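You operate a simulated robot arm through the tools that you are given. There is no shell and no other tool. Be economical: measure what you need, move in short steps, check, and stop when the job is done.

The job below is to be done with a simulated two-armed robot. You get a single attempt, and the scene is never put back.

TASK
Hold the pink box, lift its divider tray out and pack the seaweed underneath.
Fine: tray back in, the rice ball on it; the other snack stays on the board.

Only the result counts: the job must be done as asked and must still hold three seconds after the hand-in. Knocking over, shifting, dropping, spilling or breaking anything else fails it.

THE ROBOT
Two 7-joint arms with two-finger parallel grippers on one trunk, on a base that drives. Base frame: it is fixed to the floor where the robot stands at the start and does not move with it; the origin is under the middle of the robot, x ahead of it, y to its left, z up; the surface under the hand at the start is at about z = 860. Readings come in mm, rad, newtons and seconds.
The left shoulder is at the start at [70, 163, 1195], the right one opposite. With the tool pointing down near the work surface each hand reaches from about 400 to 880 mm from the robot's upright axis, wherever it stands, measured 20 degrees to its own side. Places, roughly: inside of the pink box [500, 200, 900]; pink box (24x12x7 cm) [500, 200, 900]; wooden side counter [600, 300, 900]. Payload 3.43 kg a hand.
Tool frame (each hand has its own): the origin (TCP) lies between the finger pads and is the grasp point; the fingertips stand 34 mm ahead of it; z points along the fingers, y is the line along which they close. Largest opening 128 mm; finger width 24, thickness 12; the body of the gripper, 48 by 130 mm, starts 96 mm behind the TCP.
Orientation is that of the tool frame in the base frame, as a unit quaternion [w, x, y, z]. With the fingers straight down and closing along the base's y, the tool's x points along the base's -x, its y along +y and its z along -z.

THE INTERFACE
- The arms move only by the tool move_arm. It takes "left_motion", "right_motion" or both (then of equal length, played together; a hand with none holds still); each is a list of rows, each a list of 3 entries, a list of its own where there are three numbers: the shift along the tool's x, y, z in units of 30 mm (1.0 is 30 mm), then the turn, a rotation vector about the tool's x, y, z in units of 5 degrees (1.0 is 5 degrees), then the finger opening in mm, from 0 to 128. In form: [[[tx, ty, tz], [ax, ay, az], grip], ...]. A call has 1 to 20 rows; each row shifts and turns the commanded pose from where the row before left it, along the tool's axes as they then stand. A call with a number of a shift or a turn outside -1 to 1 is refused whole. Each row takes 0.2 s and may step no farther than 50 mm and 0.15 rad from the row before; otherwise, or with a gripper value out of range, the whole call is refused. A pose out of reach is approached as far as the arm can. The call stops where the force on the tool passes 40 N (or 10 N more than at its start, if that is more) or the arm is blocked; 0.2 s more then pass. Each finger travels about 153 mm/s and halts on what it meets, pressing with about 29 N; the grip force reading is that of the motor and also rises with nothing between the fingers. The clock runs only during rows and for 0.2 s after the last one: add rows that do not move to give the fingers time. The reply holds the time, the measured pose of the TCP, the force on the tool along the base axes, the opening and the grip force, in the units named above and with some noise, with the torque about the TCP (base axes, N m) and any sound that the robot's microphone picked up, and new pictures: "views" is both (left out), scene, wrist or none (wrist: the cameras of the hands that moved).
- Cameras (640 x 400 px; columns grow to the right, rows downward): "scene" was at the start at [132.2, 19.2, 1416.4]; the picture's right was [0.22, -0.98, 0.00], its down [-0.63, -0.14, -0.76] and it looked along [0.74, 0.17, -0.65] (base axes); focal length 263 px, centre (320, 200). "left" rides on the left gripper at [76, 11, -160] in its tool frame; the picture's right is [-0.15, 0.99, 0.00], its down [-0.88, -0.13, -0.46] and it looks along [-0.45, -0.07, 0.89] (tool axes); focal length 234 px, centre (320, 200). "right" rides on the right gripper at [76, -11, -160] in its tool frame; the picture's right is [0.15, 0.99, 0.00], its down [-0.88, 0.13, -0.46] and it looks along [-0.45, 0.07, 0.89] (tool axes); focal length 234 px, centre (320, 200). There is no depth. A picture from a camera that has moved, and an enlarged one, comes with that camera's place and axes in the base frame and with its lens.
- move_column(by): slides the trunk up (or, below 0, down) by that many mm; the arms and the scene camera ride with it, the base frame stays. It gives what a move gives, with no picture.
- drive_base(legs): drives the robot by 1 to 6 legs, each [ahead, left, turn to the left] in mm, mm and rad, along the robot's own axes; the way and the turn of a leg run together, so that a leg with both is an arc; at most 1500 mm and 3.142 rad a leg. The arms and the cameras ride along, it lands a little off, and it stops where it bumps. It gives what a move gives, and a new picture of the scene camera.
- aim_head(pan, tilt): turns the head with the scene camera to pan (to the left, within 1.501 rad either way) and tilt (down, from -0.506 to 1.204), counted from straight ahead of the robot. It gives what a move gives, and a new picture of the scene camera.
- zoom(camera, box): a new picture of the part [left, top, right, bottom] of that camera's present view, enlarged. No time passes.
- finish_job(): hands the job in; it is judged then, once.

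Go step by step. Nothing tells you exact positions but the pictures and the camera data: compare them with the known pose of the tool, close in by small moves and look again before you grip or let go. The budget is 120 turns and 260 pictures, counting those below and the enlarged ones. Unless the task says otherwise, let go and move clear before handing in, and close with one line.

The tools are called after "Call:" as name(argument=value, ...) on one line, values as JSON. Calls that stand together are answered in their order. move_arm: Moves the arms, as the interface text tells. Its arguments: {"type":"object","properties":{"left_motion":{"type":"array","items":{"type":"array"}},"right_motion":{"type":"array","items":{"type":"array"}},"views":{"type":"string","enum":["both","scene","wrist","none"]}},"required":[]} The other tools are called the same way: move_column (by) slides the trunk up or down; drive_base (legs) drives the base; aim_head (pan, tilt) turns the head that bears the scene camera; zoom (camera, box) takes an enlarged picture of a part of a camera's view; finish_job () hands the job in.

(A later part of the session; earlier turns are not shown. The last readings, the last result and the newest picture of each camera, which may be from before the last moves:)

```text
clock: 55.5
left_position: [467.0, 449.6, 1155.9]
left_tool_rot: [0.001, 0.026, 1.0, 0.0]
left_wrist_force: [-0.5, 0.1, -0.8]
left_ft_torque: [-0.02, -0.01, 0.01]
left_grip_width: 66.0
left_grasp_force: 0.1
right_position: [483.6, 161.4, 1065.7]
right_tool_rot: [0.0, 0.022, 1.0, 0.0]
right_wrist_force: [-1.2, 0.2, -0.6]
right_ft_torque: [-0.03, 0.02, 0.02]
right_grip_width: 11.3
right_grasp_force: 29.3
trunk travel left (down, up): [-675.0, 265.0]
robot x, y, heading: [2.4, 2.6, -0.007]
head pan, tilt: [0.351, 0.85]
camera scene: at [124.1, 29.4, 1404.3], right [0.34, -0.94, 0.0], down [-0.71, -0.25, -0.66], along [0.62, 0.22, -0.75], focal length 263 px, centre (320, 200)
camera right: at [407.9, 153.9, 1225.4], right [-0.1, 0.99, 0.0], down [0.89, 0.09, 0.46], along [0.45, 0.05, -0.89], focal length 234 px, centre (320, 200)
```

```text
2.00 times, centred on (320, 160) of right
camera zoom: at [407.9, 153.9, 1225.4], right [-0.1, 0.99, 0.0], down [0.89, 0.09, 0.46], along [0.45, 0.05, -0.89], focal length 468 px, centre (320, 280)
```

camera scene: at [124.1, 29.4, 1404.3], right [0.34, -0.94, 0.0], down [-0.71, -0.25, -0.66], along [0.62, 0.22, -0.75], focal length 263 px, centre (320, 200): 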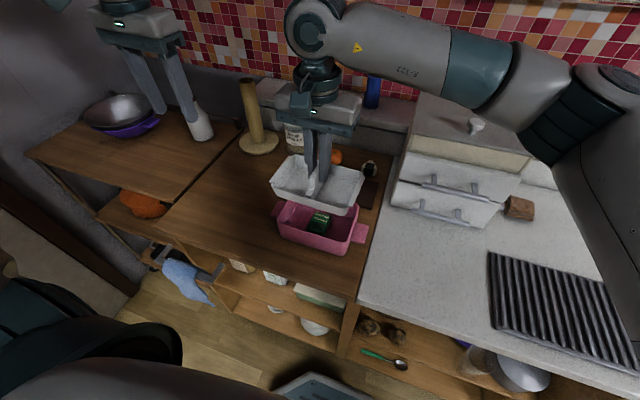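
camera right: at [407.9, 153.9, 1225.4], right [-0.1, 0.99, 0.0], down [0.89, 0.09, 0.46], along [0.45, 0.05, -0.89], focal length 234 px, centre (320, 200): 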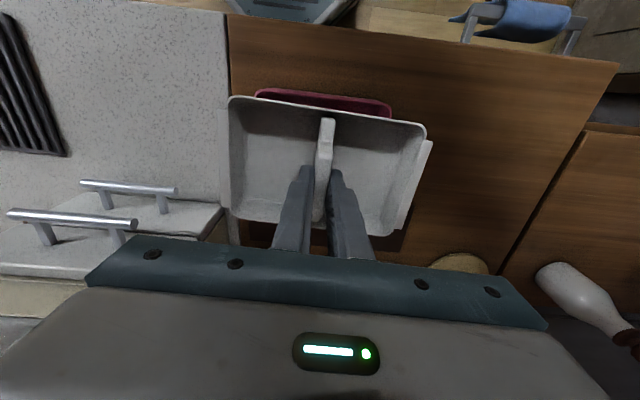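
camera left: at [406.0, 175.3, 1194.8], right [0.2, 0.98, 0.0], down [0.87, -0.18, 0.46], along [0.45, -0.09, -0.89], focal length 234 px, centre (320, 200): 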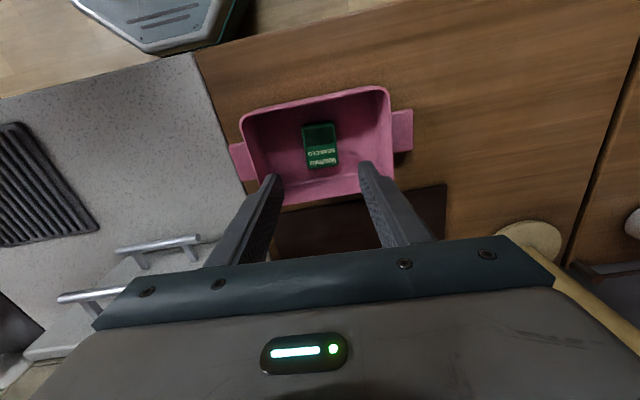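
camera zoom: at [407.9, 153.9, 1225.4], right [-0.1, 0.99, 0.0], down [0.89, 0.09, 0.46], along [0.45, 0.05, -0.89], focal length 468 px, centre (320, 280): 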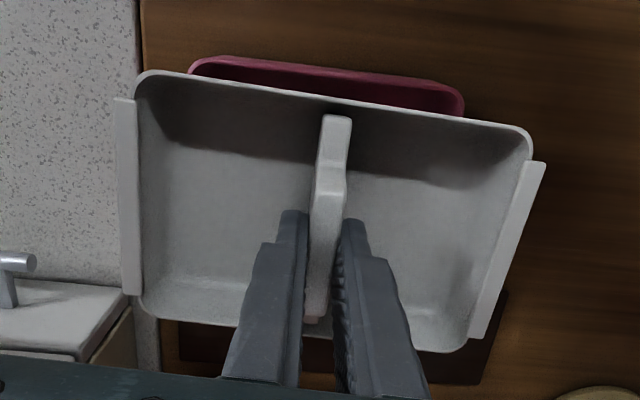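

Call:
move_arm(right_motion=[[[0, -0.03, 0.7], [0, 0, 0], 4], [[0, 0, 0.7], [0, 0, 0], 4], [[0, 0, 0.6], [0, 0, 0], 4], [[0, 0, 0.2], [0, 0, 0], 4], [[0, 0, 0], [0, 0, 0], 4]])

Call:
zoom(camera="scene", box=[260, 160, 380, 260])

Call:
zoom(camera="right", box=[200, 60, 440, 260])

```text
clock: 56.7
left_position: [466.8, 447.8, 1155.7]
left_tool_rot: [0.0, 0.026, 1.0, 0.0]
left_wrist_force: [-0.1, -0.3, 0.8]
left_ft_torque: [0.02, 0.02, -0.03]
left_grip_width: 66.0
left_grasp_force: 0.1
right_position: [484.7, 161.1, 998.0]
right_tool_rot: [0.0, 0.022, 1.0, -0.001]
right_wrist_force: [-0.6, 0.6, -0.4]
right_ft_torque: [0.0, 0.03, 0.01]
right_grip_width: 11.3
right_grasp_force: 29.4
trunk travel left (down, up): [-675.0, 265.0]
robot x, y, heading: [1.9, -0.4, -0.008]
head pan, tilt: [0.351, 0.85]
camera scene: at [123.8, 29.3, 1404.3], right [0.34, -0.94, 0.0], down [-0.71, -0.25, -0.66], along [0.62, 0.22, -0.75], focal length 263 px, centre (320, 200)
camera right: at [408.1, 152.8, 1158.7], right [-0.1, 0.99, 0.0], down [0.89, 0.09, 0.46], along [0.45, 0.05, -0.89], focal length 234 px, centre (320, 200)
```

scene: 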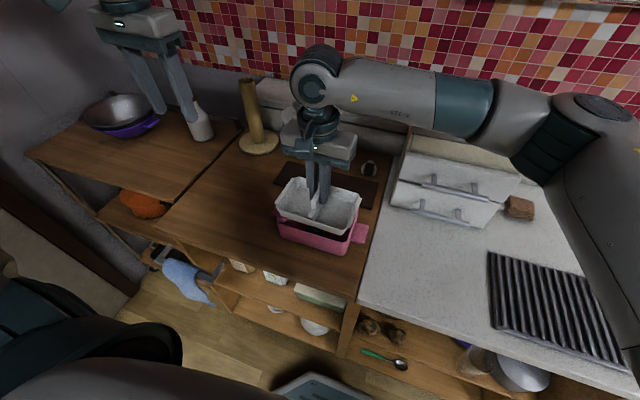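
right: 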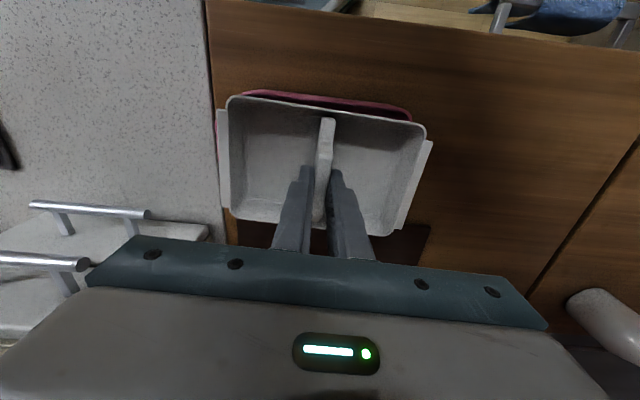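

```text
4.00 times, centred on (320, 210) of scene
camera zoom: at [123.8, 29.3, 1404.3], right [0.34, -0.94, 0.0], down [-0.71, -0.25, -0.66], along [0.62, 0.22, -0.75], focal length 1052 px, centre (320, 160)
```

zoom: 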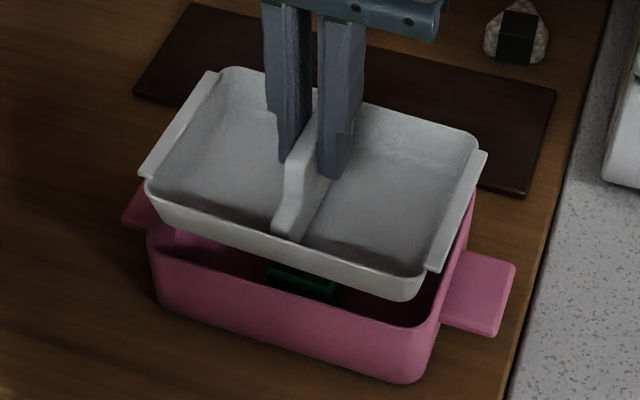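

```text
2.00 times, centred on (320, 160) of right
camera zoom: at [408.1, 152.8, 1158.7], right [-0.1, 0.99, 0.0], down [0.89, 0.09, 0.46], along [0.45, 0.05, -0.89], focal length 468 px, centre (320, 280)
```

zoom: 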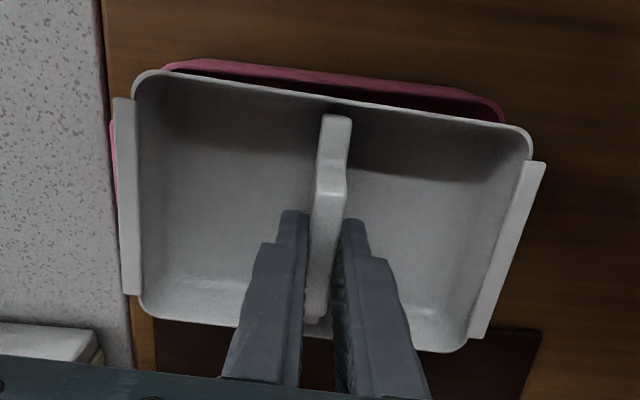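

Call:
move_arm(right_motion=[[[0.03, -0.02, 0.2], [0, 0, 0], 4], [[0, 0, 0.2], [0, 0, 0], 4], [[0, 0, 0.2], [0, 0, 0], 4], [[0, 0, 0.2], [0, 0, 0], 4], [[0, 0, 0], [0, 0, 0], 4]])

Call:
zoom(camera="scene", box=[260, 160, 380, 260])

Call:
zoom(camera="right", box=[200, 60, 440, 260])

```text
clock: 57.9
left_position: [466.1, 448.5, 1155.5]
left_tool_rot: [0.0, 0.026, 1.0, 0.001]
left_wrist_force: [0.6, 0.3, -0.3]
left_ft_torque: [-0.02, 0.02, 0.02]
left_grip_width: 66.1
left_grasp_force: 0.1
right_position: [484.0, 158.0, 975.1]
right_tool_rot: [0.0, 0.022, 1.0, 0.0]
right_wrist_force: [0.1, -0.8, 0.5]
right_ft_torque: [-0.02, -0.02, 0.02]
right_grip_width: 11.2
right_grasp_force: 29.2
trunk travel left (down, up): [-675.0, 265.0]
robot x, y, heading: [0.5, 5.3, -0.001]
head pan, tilt: [0.351, 0.85]
camera scene: at [123.8, 29.3, 1404.3], right [0.34, -0.94, 0.0], down [-0.71, -0.25, -0.66], along [0.62, 0.22, -0.75], focal length 263 px, centre (320, 200)
camera right: at [407.9, 151.6, 1135.3], right [-0.1, 0.99, 0.0], down [0.89, 0.09, 0.46], along [0.45, 0.05, -0.89], focal length 234 px, centre (320, 200)
```

scene: 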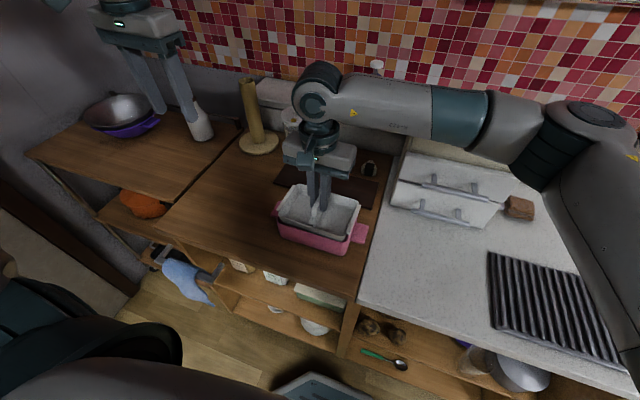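
right: 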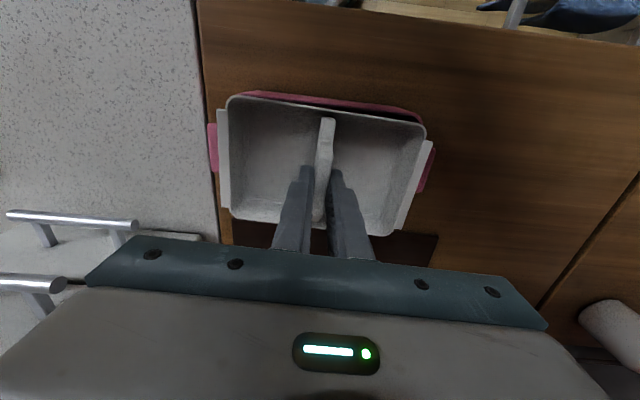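

```text
4.00 times, centred on (320, 210) of scene
camera zoom: at [123.8, 29.3, 1404.3], right [0.34, -0.94, 0.0], down [-0.71, -0.25, -0.66], along [0.62, 0.22, -0.75], focal length 1052 px, centre (320, 160)
```

zoom: 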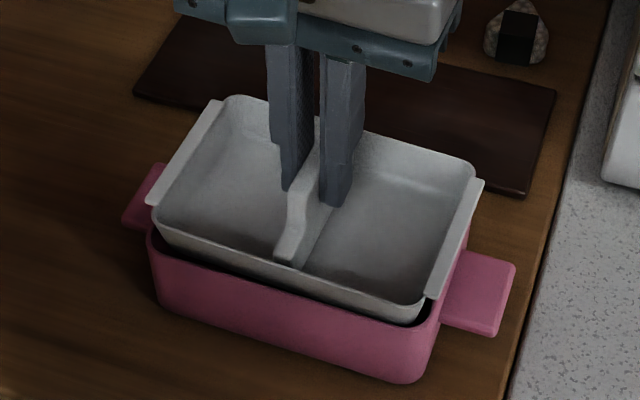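

```text
2.00 times, centred on (320, 160) of right
camera zoom: at [407.9, 151.6, 1135.3], right [-0.1, 0.99, 0.0], down [0.89, 0.09, 0.46], along [0.45, 0.05, -0.89], focal length 468 px, centre (320, 280)
```

zoom: 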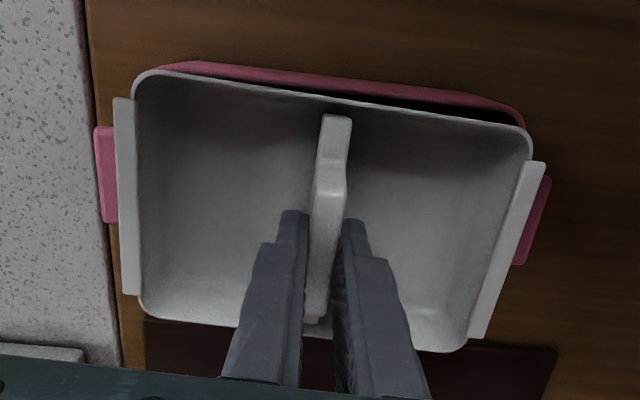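

Call:
move_arm(right_motion=[[[0, 0.02, 0.15], [0, 0, 0], 4], [[0, 0, 0.15], [0, 0, 0], 4], [[0, 0, 0.12], [0, 0, 0], 4], [[0, 0, 0], [0, 0, 0], 4]])

Call:
zoom(camera="scene", box=[260, 160, 380, 260])

Call:
zoom(camera="right", box=[200, 60, 440, 260])

```text
clock: 58.9
left_position: [466.1, 450.4, 1155.8]
left_tool_rot: [0.0, 0.026, 1.0, 0.0]
left_wrist_force: [-0.1, -0.2, -0.1]
left_ft_torque: [0.0, -0.02, 0.02]
left_grip_width: 66.0
left_grasp_force: 0.0
right_position: [483.2, 160.5, 961.7]
right_tool_rot: [0.0, 0.021, 1.0, 0.0]
right_wrist_force: [0.6, 0.4, -0.9]
right_ft_torque: [0.0, -0.06, 0.05]
right_grip_width: 11.5
right_grasp_force: 28.8
trunk travel left (down, up): [-675.0, 265.0]
robot x, y, heading: [-1.0, 2.8, -0.006]
head pan, tilt: [0.351, 0.85]
camera scene: at [124.0, 29.3, 1404.3], right [0.34, -0.94, 0.0], down [-0.71, -0.25, -0.66], along [0.62, 0.22, -0.75], focal length 263 px, centre (320, 200)
camera right: at [407.5, 152.2, 1122.6], right [-0.1, 0.99, 0.0], down [0.89, 0.09, 0.46], along [0.45, 0.05, -0.89], focal length 234 px, centre (320, 200)
```

scene: 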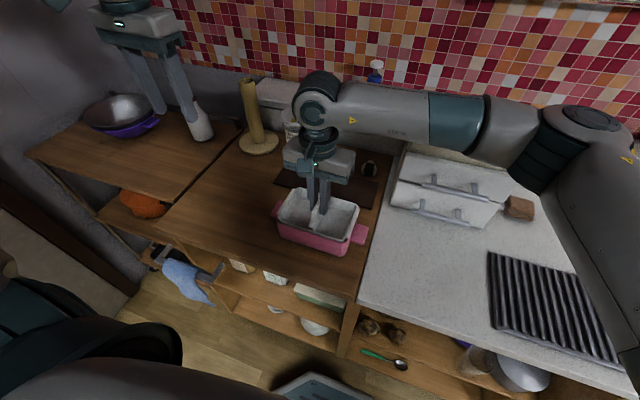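
right: 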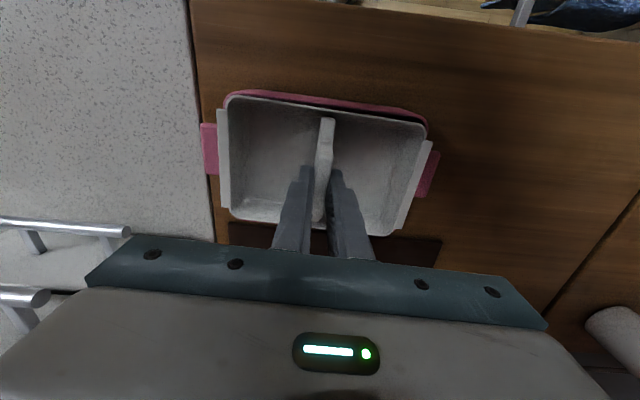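

```text
4.00 times, centred on (320, 210) of scene
camera zoom: at [124.0, 29.3, 1404.3], right [0.34, -0.94, 0.0], down [-0.71, -0.25, -0.66], along [0.62, 0.22, -0.75], focal length 1052 px, centre (320, 160)
```

zoom: 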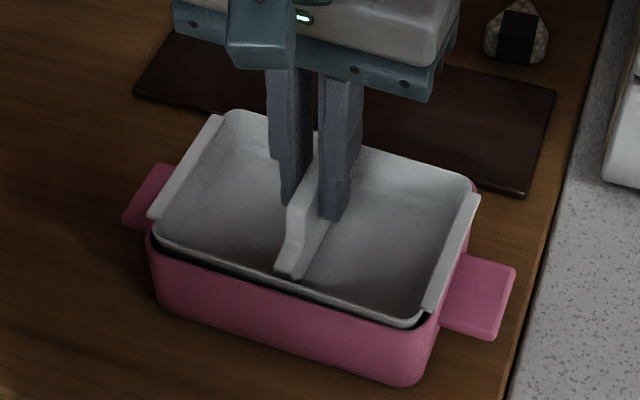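

```text
2.00 times, centred on (320, 160) of right
camera zoom: at [407.5, 152.2, 1122.6], right [-0.1, 0.99, 0.0], down [0.89, 0.09, 0.46], along [0.45, 0.05, -0.89], focal length 468 px, centre (320, 280)
```

zoom: 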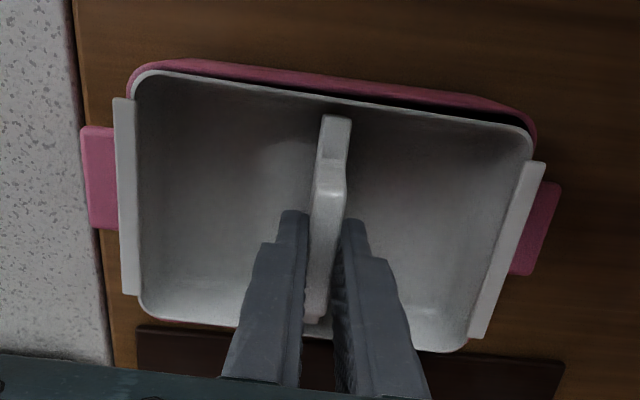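

Call:
move_arm(right_motion=[[[0, 0, 0.05], [0, 0, 0], 4], [[0, 0, 0.05], [0, 0, 0], 4], [[0, 0, 0.04], [0, 0, 0], 4], [[0, 0, 0], [0, 0, 0], 4]], views="none")

Call:
zoom(camera="scene", box=[260, 160, 380, 260])

```text
clock: 59.9
left_position: [467.4, 448.6, 1155.9]
left_tool_rot: [0.0, 0.027, 1.0, -0.001]
left_wrist_force: [0.2, 0.5, 0.4]
left_ft_torque: [-0.02, 0.0, 0.0]
left_grip_width: 66.1
left_grasp_force: 0.0
right_position: [483.3, 161.4, 959.0]
right_tool_rot: [-0.001, 0.022, 1.0, 0.0]
right_wrist_force: [0.0, -0.2, -0.8]
right_ft_torque: [-0.01, -0.02, 0.03]
right_grip_width: 11.4
right_grasp_force: 29.4
trunk travel left (down, up): [-675.0, 265.0]
robot x, y, heading: [-0.5, 2.6, -0.005]
head pan, tilt: [0.351, 0.85]
```

```text
4.00 times, centred on (320, 210) of scene
camera zoom: at [123.9, 29.3, 1404.3], right [0.34, -0.94, 0.0], down [-0.71, -0.25, -0.66], along [0.62, 0.22, -0.75], focal length 1052 px, centre (320, 160)
```

zoom: 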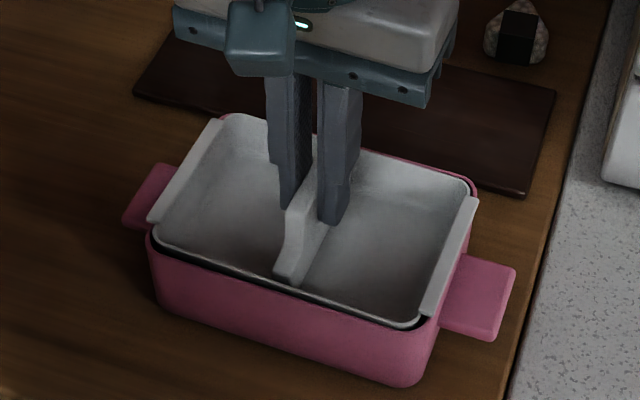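

Call:
move_arm(right_motion=[[[0, 0, 0.05], [0, 0, 0], 4], [[0, 0, 0.05], [0, 0, 0], 4], [[0, 0, 0], [0, 0, 0], 4]], views="none")

Call:
zoom(camera="scene", box=[260, 160, 380, 260])

```text
clock: 60.7
left_position: [465.7, 449.0, 1155.4]
left_tool_rot: [0.001, 0.026, 1.0, -0.001]
left_wrist_force: [-0.5, 0.3, -0.2]
left_ft_torque: [0.02, -0.05, 0.01]
left_grip_width: 66.1
left_grasp_force: 0.0
right_position: [484.0, 161.2, 958.9]
right_tool_rot: [0.002, 0.022, 1.0, 0.002]
right_wrist_force: [3.8, 0.9, 22.5]
right_ft_torque: [-0.07, 0.53, -0.02]
right_grip_width: 11.5
right_grasp_force: 28.8
trunk travel left (down, up): [-675.0, 265.0]
robot x, y, heading: [-0.1, 0.2, -0.006]
head pan, tilt: [0.351, 0.85]
```

```text
4.00 times, centred on (320, 210) of scene
camera zoom: at [122.5, 28.8, 1404.8], right [0.34, -0.94, 0.0], down [-0.71, -0.25, -0.66], along [0.62, 0.22, -0.75], focal length 1052 px, centre (320, 160)
```

zoom: 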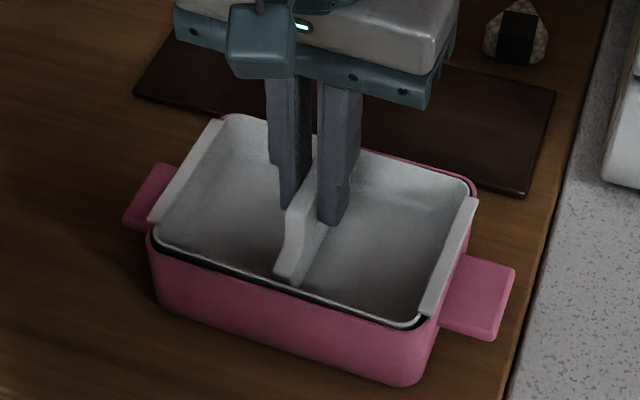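

The tray is seated at its original height. I release it and rise.

Call:
move_arm(right_motion=[[[0, 0, -0.07], [0, 0, 0], 4], [[0, 0, 0], [0, 0, 0], 25], [[0, 0, 0], [0, 0, 0], 45], [[0, 0, -0.4], [0, 0, 0], 45], [[0, 0, -0.8], [0, 0, 0], 45], [[0, 0, -1], [0, 0, 0], 60], [[0, 0, -1], [0, 0, 0], 60], [[0, 0, -1], [0, 0, 0], 60]])

Call:
zoom(camera="scene", box=[260, 130, 400, 260])

Call:
zoom(camera="right", box=[200, 60, 440, 260])

```text
clock: 62.5
left_position: [465.5, 449.3, 1154.9]
left_tool_rot: [0.0, 0.027, 1.0, 0.0]
left_wrist_force: [-0.5, 0.6, -0.3]
left_ft_torque: [-0.01, 0.0, 0.0]
left_grip_width: 66.1
left_grasp_force: 0.1
right_position: [482.5, 160.3, 1083.5]
right_tool_rot: [0.0, 0.021, 1.0, 0.001]
right_wrist_force: [0.6, 0.0, 0.7]
right_ft_torque: [-0.01, -0.05, 0.01]
right_grip_width: 60.2
right_grasp_force: 0.1
trunk travel left (down, up): [-675.0, 265.0]
robot x, y, heading: [1.8, 4.9, -0.008]
head pan, tilt: [0.351, 0.85]
camera scene: at [123.1, 29.3, 1404.3], right [0.34, -0.94, 0.0], down [-0.71, -0.25, -0.66], along [0.62, 0.22, -0.75], focal length 263 px, centre (320, 200)
camera right: at [407.7, 151.9, 1243.7], right [-0.1, 0.99, 0.0], down [0.89, 0.09, 0.46], along [0.45, 0.05, -0.89], focal length 234 px, centre (320, 200)
```

scene: 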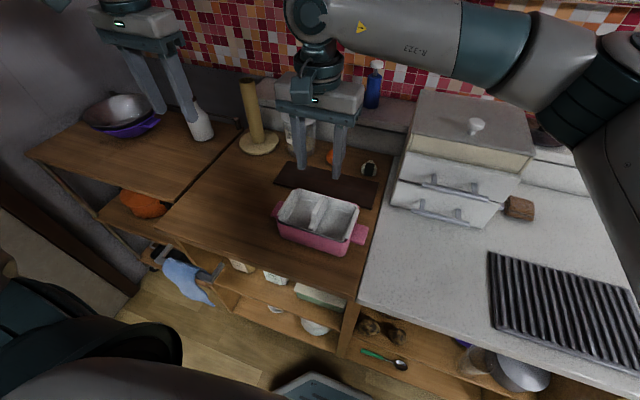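
right: 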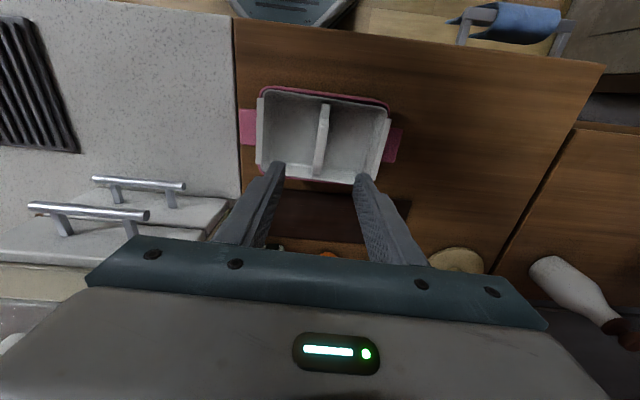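

```text
3.08 times, centred on (330, 195) of scene
camera zoom: at [123.1, 29.3, 1404.3], right [0.34, -0.94, 0.0], down [-0.71, -0.25, -0.66], along [0.62, 0.22, -0.75], focal length 809 px, centre (289, 215)
```

zoom: 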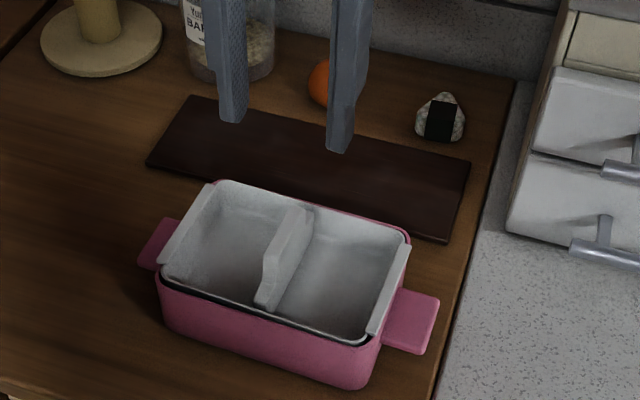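

```text
2.00 times, centred on (320, 160) of right
camera zoom: at [407.7, 151.9, 1243.7], right [-0.1, 0.99, 0.0], down [0.89, 0.09, 0.46], along [0.45, 0.05, -0.89], focal length 468 px, centre (320, 280)
```

zoom: 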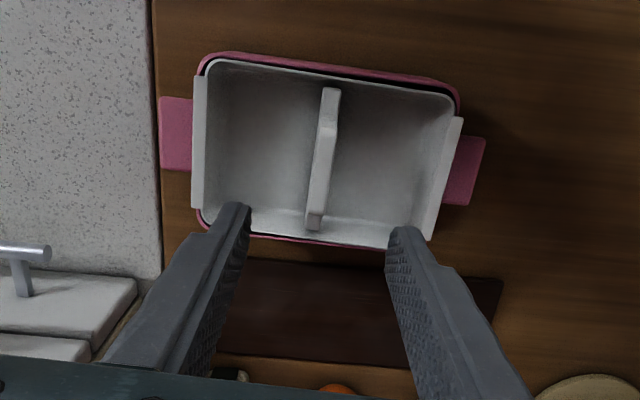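

Tray and seaweed are in place. The right hand moves off to the right, and the left hand turns 90° to pinch the rice ball on its flat faces (closing along x).

Call:
move_arm(right_motion=[[[0, -0.5, -0.5], [0, 0, 0], 60], [[0, -1, -0.5], [0, 0, 0], 60], [[0, -1, -0.5], [0, 0, 0], 60], [[0, -1, -0.5], [0, 0, 0], 60], [[0, -1, 0], [0, 0, 0], 60], [[0, -1, 0], [0, 0, 0], 60], [[0, -1, 0], [0, 0, 0], 60], [[0, -1, 0], [0, 0, 0], 60], [[0, -1, 0], [0, 0, 0], 60], [[0, -1, 0], [0, 0, 0], 60], [[0, -1, 0], [0, 0, 0], 60], [[0, -1, 0], [0, 0, 0], 60], [[0, -1, 0], [0, 0, 0], 60], [[0, -1, 0], [0, 0, 0], 60], [[0, 0, 0], [0, 0, 0], 60], [[0, 0, 0], [0, 0, 0], 60], [[0, 0, 0], [0, 0, 0], 60], [[0, 0, 0], [0, 0, 0], 60]], left_motion=[[[0, 0, 0], [0, 0, 1], 90], [[0, 0, 0], [0, 0, 1], 90], [[0, 0, 0], [0, 0, 1], 90], [[0, 0, 0], [0, 0, 1], 90], [[0, 0, 0], [0, 0, 1], 90], [[0, 0, 0], [0, 0, 1], 90], [[0, 0, 0], [0, 0, 1], 90], [[0, 0, 0], [0, 0, 1], 90], [[0, 0, 0], [0, 0, 1], 90], [[0, 0, 0], [0, 0, 1], 90], [[0, 0, 0], [0, 0, 1], 90], [[0, 0, 0], [0, 0, 1], 90], [[0, 0, 0], [0, 0, 1], 90], [[0, 0, 0], [0, 0, 1], 90], [[0, 0, 0], [0, 0, 1], 90], [[0, 0, 0], [0, 0, 1], 90], [[0, 0, 0], [0, 0, 1], 90], [[0, 0, 0], [0, 0, 0.4], 90]], views="scene")

Call:
zoom(camera="scene", box=[260, 80, 420, 200])

```text
clock: 66.3
left_position: [466.4, 449.9, 1156.3]
left_tool_rot: [0.0, 0.707, 0.708, 0.0]
left_wrist_force: [-0.2, -0.3, -0.5]
left_ft_torque: [0.01, -0.01, 0.02]
left_grip_width: 89.7
left_grasp_force: 0.1
right_position: [465.0, -243.4, 1143.7]
right_tool_rot: [0.0, 0.021, 1.0, 0.0]
right_wrist_force: [-1.1, 0.6, -0.8]
right_ft_torque: [-0.01, -0.01, 0.01]
right_grip_width: 60.0
right_grasp_force: 0.0
trunk travel left (down, up): [-675.0, 265.0]
robot x, y, heading: [1.4, -0.1, -0.006]
head pan, tilt: [0.351, 0.85]
camera scene: at [124.0, 29.5, 1404.3], right [0.34, -0.94, 0.0], down [-0.71, -0.25, -0.66], along [0.62, 0.22, -0.75], focal length 263 px, centre (320, 200)
```

scene: 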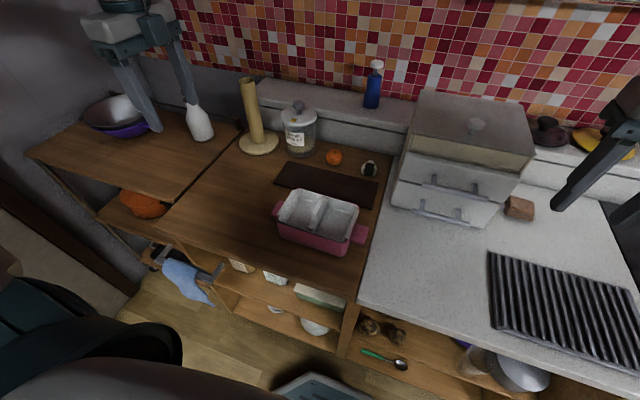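

```text
3.33 times, centred on (340, 140) of scene
camera zoom: at [124.0, 29.5, 1404.3], right [0.34, -0.94, 0.0], down [-0.71, -0.25, -0.66], along [0.62, 0.22, -0.75], focal length 877 px, centre (253, 400)
```

zoom: 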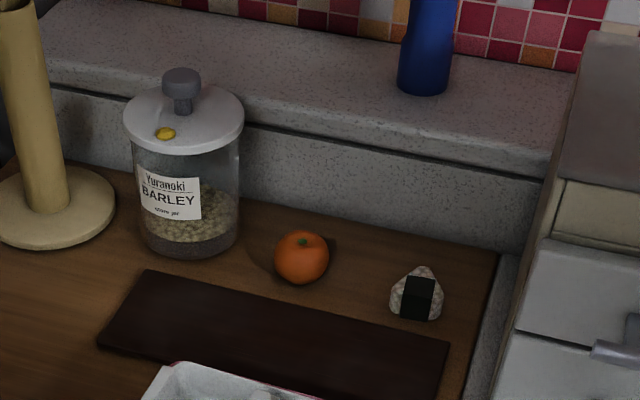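

Call:
move_arm(left_motion=[[[-1, 0.3, 0], [0, 0, 0], 90], [[-1, 0.3, 0], [0, 0, 0], 90], [[-1, 0.3, 0], [0, 0, 0], 90], [[-1, 0.3, 0], [0, 0, 0], 90], [[-1, 0.3, 0], [0, 0, 0], 90], [[-1, 0.3, 0], [0, 0, 0], 90], [[-1, 0.3, 0], [0, 0, 0], 90], [[-1, 0.3, 0], [0, 0, 0], 90], [[-1, 0.3, 0], [0, 0, 0], 90], [[-1, 0.3, 0], [0, 0, 0], 90], [[-1, 1, 0], [0, 0, 0], 90], [[-1, 1, 0], [0, 0, 0], 90], [[0, 1, 0.5], [0, 0, 0], 90], [[0, 1, 0.5], [0, 0, 0], 90], [[0, 1, 0.7], [0, 0, 0], 90], [[0, 0.4, 1], [0, 0, 0], 90]])

Call:
zoom(camera="left", box=[220, 80, 420, 230])

Call:
zoom(camera="scene", box=[290, 90, 430, 210])

```text
clock: 69.7
left_position: [629.8, 182.2, 1080.4]
left_tool_rot: [0.001, 0.707, 0.707, 0.0]
left_wrist_force: [0.1, 0.0, 0.2]
left_ft_torque: [0.01, 0.02, 0.01]
left_grip_width: 90.0
left_grasp_force: 0.1
left hand out of reach, approached as far as the arm can: row 11, 12, 13, 14, 15, 16
right_position: [466.8, -243.4, 1144.4]
right_tool_rot: [0.0, 0.022, 1.0, -0.001]
right_wrist_force: [1.1, -0.7, 0.0]
right_ft_torque: [0.0, -0.01, -0.03]
right_grip_width: 59.9
right_grasp_force: 0.1
trunk travel left (down, up): [-675.0, 265.0]
robot x, y, heading: [3.5, -2.5, -0.007]
head pan, tilt: [0.351, 0.85]
camera scene: at [124.3, 29.3, 1404.3], right [0.34, -0.94, 0.0], down [-0.71, -0.25, -0.66], along [0.62, 0.22, -0.75], focal length 263 px, centre (320, 200)
camera left: at [641.3, 258.6, 1239.8], right [0.99, -0.15, 0.0], down [-0.13, -0.88, 0.46], along [-0.07, -0.45, -0.89], focal length 234 px, centre (320, 200)
```

scene: 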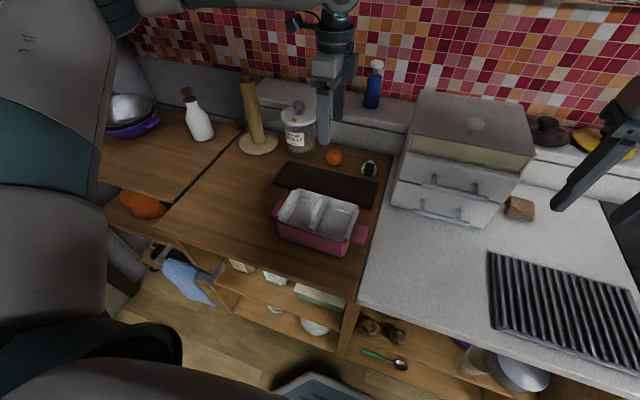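
left: 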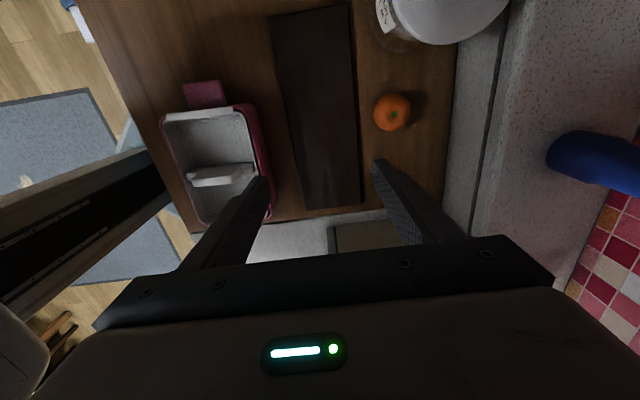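

```text
2.67 times, centred on (320, 155) of left
camera zoom: at [641.3, 258.6, 1239.8], right [0.99, -0.15, 0.0], down [-0.13, -0.88, 0.46], along [-0.07, -0.45, -0.89], focal length 624 px, centre (320, 320)
```

zoom: 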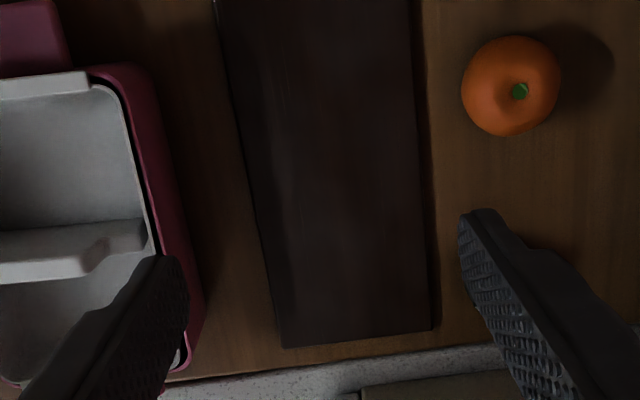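

```text
3.33 times, centred on (360, 150) of scene
camera zoom: at [124.3, 29.3, 1404.3], right [0.34, -0.94, 0.0], down [-0.71, -0.25, -0.66], along [0.62, 0.22, -0.75], focal length 877 px, centre (187, 367)
```

zoom: 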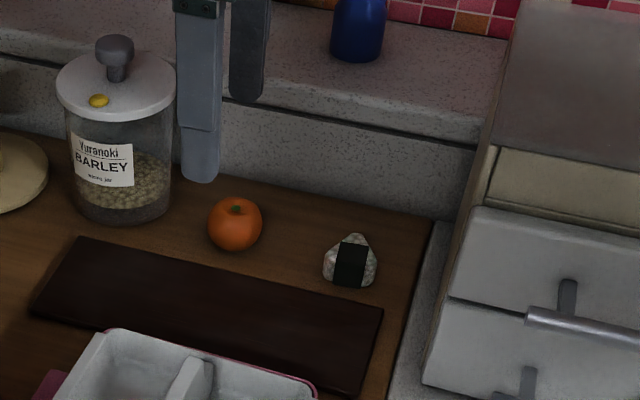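

The rotated left hand also needs the base shifted. I pull back and up first, then drive 220 mm right.

Call:
move_arm(left_motion=[[[0, -1, -0.7], [0, 0, 0], 90], [[0, -1, -0.7], [0, 0, 0], 90], [[0, -1, -0.7], [0, 0, 0], 90], [[0, -1, -0.7], [0, 0, 0], 90], [[0, -0.5, 0], [0, 0, 0], 90]], views="none")

Call:
drive_base(legs=[[0, -220, 0]])

```text
clock: 70.9
left_position: [494.2, 182.5, 1167.6]
left_tool_rot: [0.001, 0.707, 0.707, 0.0]
left_wrist_force: [-0.6, -0.3, -0.3]
left_ft_torque: [-0.02, 0.04, 0.02]
left_grip_width: 89.8
left_grasp_force: 0.1
right_position: [465.7, -244.2, 1143.4]
right_tool_rot: [0.0, 0.022, 1.0, 0.001]
right_wrist_force: [-0.8, 0.3, 0.1]
right_ft_torque: [0.0, 0.0, 0.0]
right_grip_width: 60.1
right_grasp_force: 0.0
trunk travel left (down, up): [-675.0, 265.0]
robot x, y, heading: [-2.2, 6.7, -0.003]
head pan, tilt: [0.351, 0.85]
```

```text
clock: 72.6
left_position: [493.4, -33.6, 1167.3]
left_tool_rot: [0.0, 0.706, 0.708, 0.0]
left_wrist_force: [0.0, 0.1, 0.6]
left_ft_torque: [0.03, -0.01, 0.0]
left_grip_width: 89.7
left_grasp_force: 0.1
right_position: [463.8, -459.7, 1143.7]
right_tool_rot: [0.0, 0.021, 1.0, -0.001]
right_wrist_force: [-0.4, 0.7, 0.5]
right_ft_torque: [-0.01, 0.02, 0.01]
right_grip_width: 59.8
right_grasp_force: 0.1
trunk travel left (down, up): [-675.0, 265.0]
robot x, y, heading: [0.9, -216.6, -0.007]
head pan, tilt: [0.351, 0.85]
camera scene: at [122.7, -186.8, 1404.3], right [0.34, -0.94, 0.0], down [-0.71, -0.25, -0.66], along [0.62, 0.22, -0.75], focal length 263 px, centre (320, 200)
```

scene: 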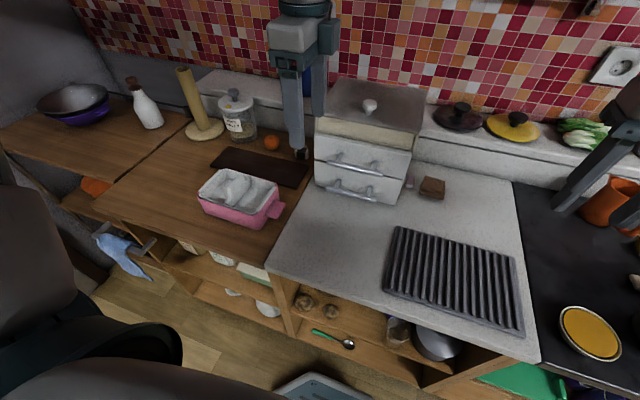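

Call:
move_arm(left_motion=[[[0.9, 0.3, 0], [0, 0, 0], 90], [[0.9, 0.3, 0], [0, 0, 0], 90], [[0.9, 0.3, 0], [0, 0, 0], 90], [[0.9, 0.3, 0], [0, 0, 0], 90], [[0.6, 0.5, 0], [0, 0, 0], 90], [[0, 1, 0], [0, 0, 0], 90], [[0, 1, 0], [0, 0, 0], 90], [[0, 1, 0], [0, 0, 0], 90], [[0, 1, 0], [0, 0, 0], 90], [[0, 1, 0], [0, 0, 0], 90], [[0, 0.9, 0.2], [0, 0, 0], 90], [[0, 0, 1], [0, 0, 0], 90], [[0, 0, 1], [0, 0, 0], 90], [[0, 0, 1], [0, 0, 0], 90], [[0, 0, 1], [0, 0, 0], 90]])

Call:
zoom(camera="left", box=[220, 80, 420, 230])

Call:
zoom(camera="scene", box=[220, 90, 340, 190])

```text
clock: 75.8
left_position: [720.1, 92.8, 1041.1]
left_tool_rot: [0.001, 0.707, 0.707, 0.0]
left_wrist_force: [0.4, 0.3, -0.1]
left_ft_torque: [0.03, -0.01, -0.01]
left_grip_width: 90.2
left_grasp_force: 0.1
right_position: [463.7, -459.8, 1143.7]
right_tool_rot: [0.0, 0.022, 1.0, 0.0]
right_wrist_force: [-0.5, -0.5, -0.6]
right_ft_torque: [0.0, -0.01, 0.02]
right_grip_width: 60.0
right_grasp_force: 0.0
trunk travel left (down, up): [-675.0, 265.0]
robot x, y, heading: [-0.7, -214.8, -0.004]
head pan, tilt: [0.351, 0.85]
camera scene: at [122.8, -187.2, 1404.4], right [0.34, -0.94, 0.0], down [-0.71, -0.25, -0.66], along [0.62, 0.22, -0.75], focal length 263 px, centre (320, 200)
camera left: at [731.8, 168.2, 1200.5], right [0.99, -0.14, 0.0], down [-0.13, -0.88, 0.46], along [-0.07, -0.45, -0.89], focal length 234 px, centre (320, 200)
```

scene: 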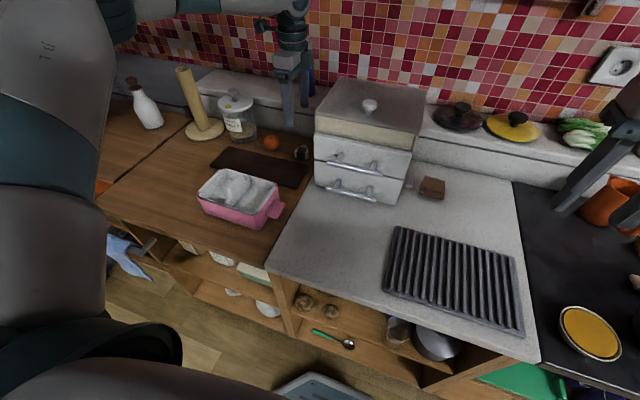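
left: 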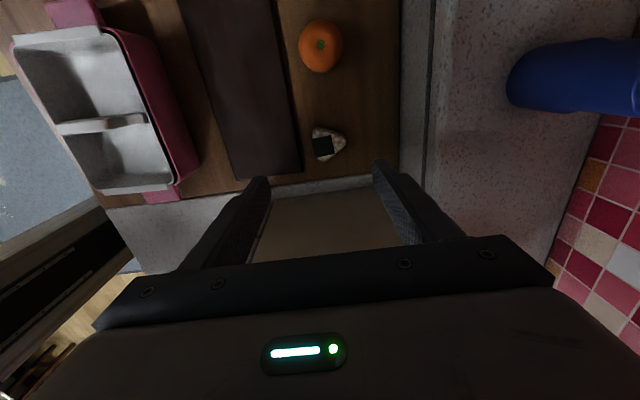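

```text
2.67 times, centred on (320, 155) of left
camera zoom: at [731.8, 168.2, 1200.5], right [0.99, -0.14, 0.0], down [-0.13, -0.88, 0.46], along [-0.07, -0.45, -0.89], focal length 624 px, centre (320, 320)
```

zoom: 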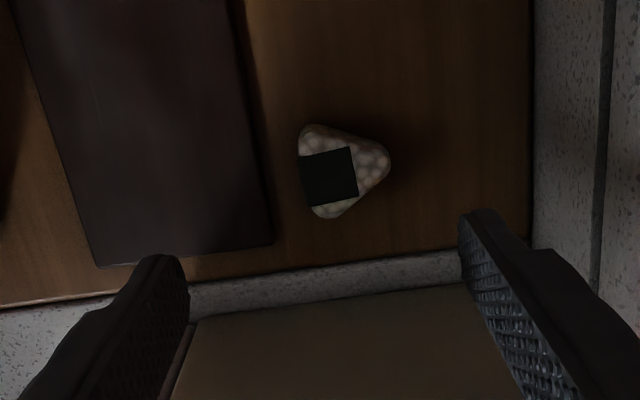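

```text
4.00 times, centred on (280, 140) of scene
camera zoom: at [122.8, -187.2, 1404.4], right [0.34, -0.94, 0.0], down [-0.71, -0.25, -0.66], along [0.62, 0.22, -0.75], focal length 1052 px, centre (480, 440)
```

zoom: 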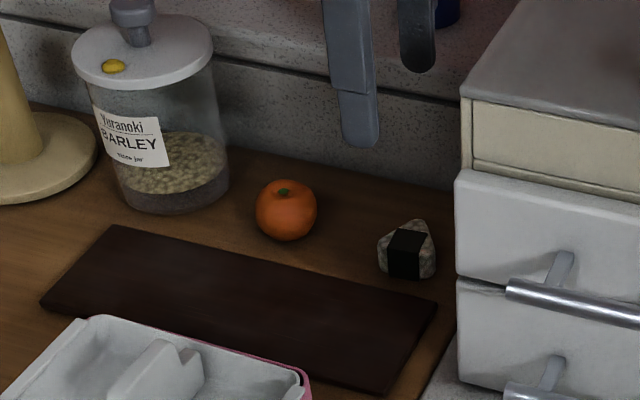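

The rice ball lies flat, a triangle with its flat edge at x≈716 and tip at x≈757, centred on y≈91. I'll come down partway and check.

Call:
move_arm(left_motion=[[[-0.06, 0.5, 0.5], [0, 0, 0], 70], [[0, 0, 0.9], [0, 0, 0], 64], [[0, 0, 0.9], [0, 0, 0], 64], [[0, 0, 0.5], [0, 0, 0], 64]])

Call:
zoom(camera="left", box=[220, 80, 420, 230])

Call:
zoom(camera="scene", box=[250, 100, 350, 190])

```text
clock: 76.8
left_position: [707.8, 102.7, 966.3]
left_tool_rot: [0.001, 0.706, 0.708, 0.001]
left_wrist_force: [-0.1, -0.6, 0.1]
left_ft_torque: [-0.03, 0.03, 0.0]
left_grip_width: 64.0
left_grasp_force: 0.1
left hand out of reach, approached as far as the arm can: row 1, 2, 3, 4
right_position: [464.1, -459.8, 1142.7]
right_tool_rot: [0.001, 0.022, 1.0, 0.0]
right_wrist_force: [1.0, 0.1, -0.6]
right_ft_torque: [-0.01, 0.02, -0.03]
right_grip_width: 60.0
right_grasp_force: 0.1
trunk travel left (down, up): [-675.0, 265.0]
robot x, y, heading: [-0.2, -212.4, -0.007]
head pan, tilt: [0.351, 0.85]
camera scene: at [122.8, -187.3, 1404.3], right [0.34, -0.94, 0.0], down [-0.71, -0.25, -0.66], along [0.62, 0.22, -0.75], focal length 263 px, centre (320, 200)
camera left: at [718.8, 178.9, 1125.5], right [0.99, -0.14, 0.0], down [-0.13, -0.88, 0.46], along [-0.06, -0.45, -0.89], focal length 234 px, centre (320, 200)
```

scene: 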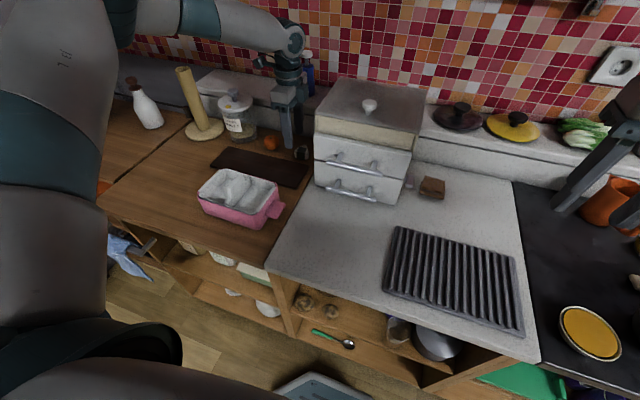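
left: 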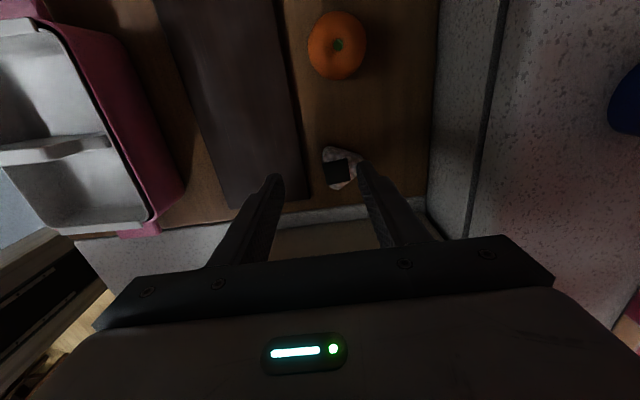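

```text
2.67 times, centred on (320, 155) of left
camera zoom: at [718.8, 178.9, 1125.5], right [0.99, -0.14, 0.0], down [-0.13, -0.88, 0.46], along [-0.06, -0.45, -0.89], focal length 624 px, centre (320, 320)
```

zoom: 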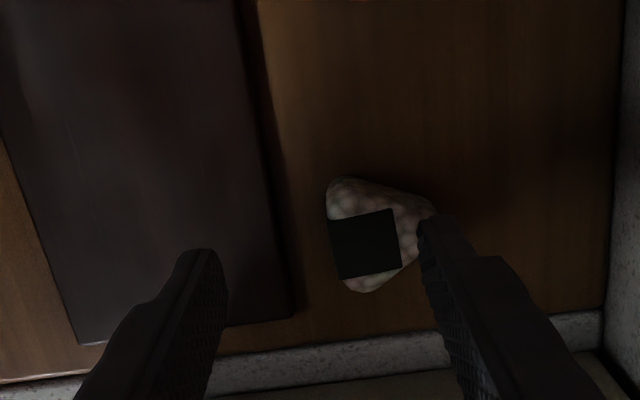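

```text
4.44 times, centred on (300, 145) of scene
camera zoom: at [122.8, -187.3, 1404.3], right [0.34, -0.94, 0.0], down [-0.71, -0.25, -0.66], along [0.62, 0.22, -0.75], focal length 1169 px, centre (409, 444)
```

zoom: 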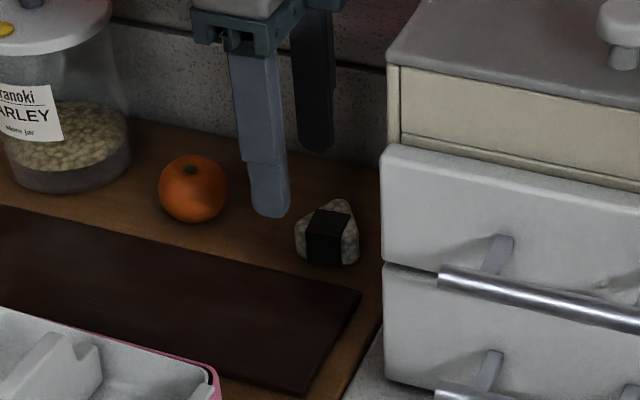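

In this orientation the spot is just out of reach. Since the rice ball is an equilateral triangle, I can instead grip another edge-and-vertex pair with the hand yawed only about 33°; I'll raise and turn.

Call:
move_arm(left_motion=[[[0, 0, -0.5], [0, 0, 0], 70], [[0, 0, -0.9], [0, 0, 0], 70], [[0, 0, -0.9], [0, 0, 0], 70], [[0, 0, 0], [0, 0, -1], 70], [[0, 0, 0], [0, 0, -1], 70], [[0, 0, 0], [0, 0, -1], 70], [[0, 0, 0], [0, 0, -1], 70], [[0, 0, 0], [0, 0, -1], 70], [[0, 0, 0], [0, 0, -1], 70], [[0, 0, 0], [0, 0, -1], 70], [[0, 0, 0], [0, 0, -1], 70], [[0, 0, 0], [0, 0, -1], 70], [[0, 0, 0], [0, 0, -1], 70], [[0, 0, 0], [0, 0, -1], 70], [[0, 0, 0], [0, 0, -0.4], 70]])

Call:
zoom(camera="left", box=[220, 80, 420, 230])

```text
clock: 80.0
left_position: [707.4, 105.2, 1034.6]
left_tool_rot: [0.001, 0.283, 0.959, 0.0]
left_wrist_force: [0.0, 0.1, -0.1]
left_ft_torque: [0.01, 0.01, -0.01]
left_grip_width: 70.1
left_grasp_force: 0.0
right_position: [464.2, -460.4, 1142.7]
right_tool_rot: [0.0, 0.022, 1.0, 0.0]
right_wrist_force: [-0.9, -1.3, 0.3]
right_ft_torque: [0.01, 0.01, 0.02]
right_grip_width: 59.7
right_grasp_force: 0.0
trunk travel left (down, up): [-675.0, 265.0]
robot x, y, heading: [-0.4, -214.4, -0.005]
head pan, tilt: [0.351, 0.85]
camera scene: at [122.8, -187.4, 1404.3], right [0.34, -0.94, 0.0], down [-0.71, -0.25, -0.66], along [0.62, 0.22, -0.75], focal length 263 px, centre (320, 200)
camera left: at [649.6, 155.2, 1193.8], right [0.66, 0.75, 0.0], down [0.67, -0.59, 0.46], along [0.34, -0.3, -0.89], focal length 234 px, centre (320, 200)
```

scene: 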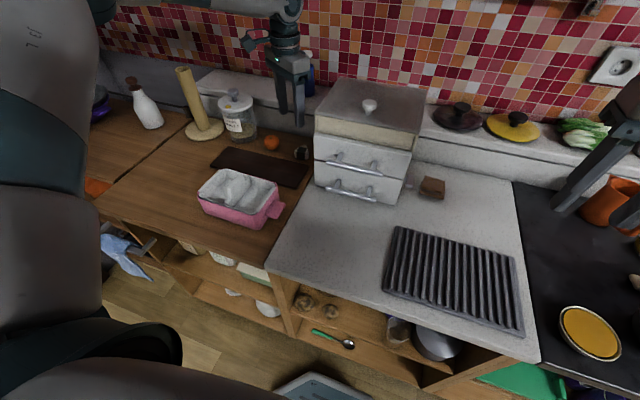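
left: 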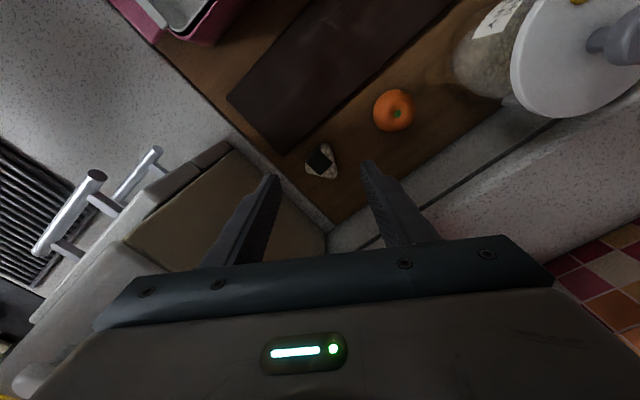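

```text
2.67 times, centred on (320, 155) of left
camera zoom: at [649.6, 155.2, 1193.8], right [0.66, 0.75, 0.0], down [0.67, -0.59, 0.46], along [0.34, -0.3, -0.89], focal length 624 px, centre (320, 320)
```

zoom: 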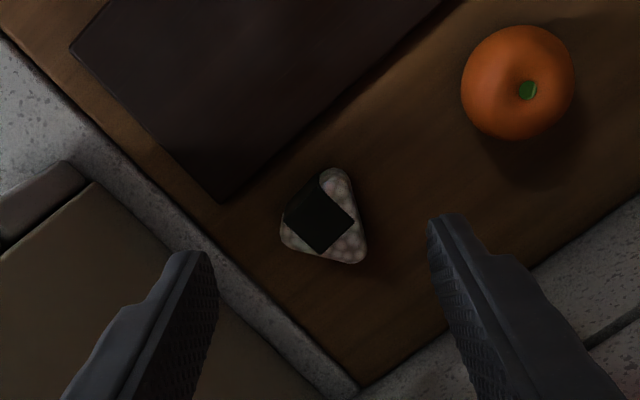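

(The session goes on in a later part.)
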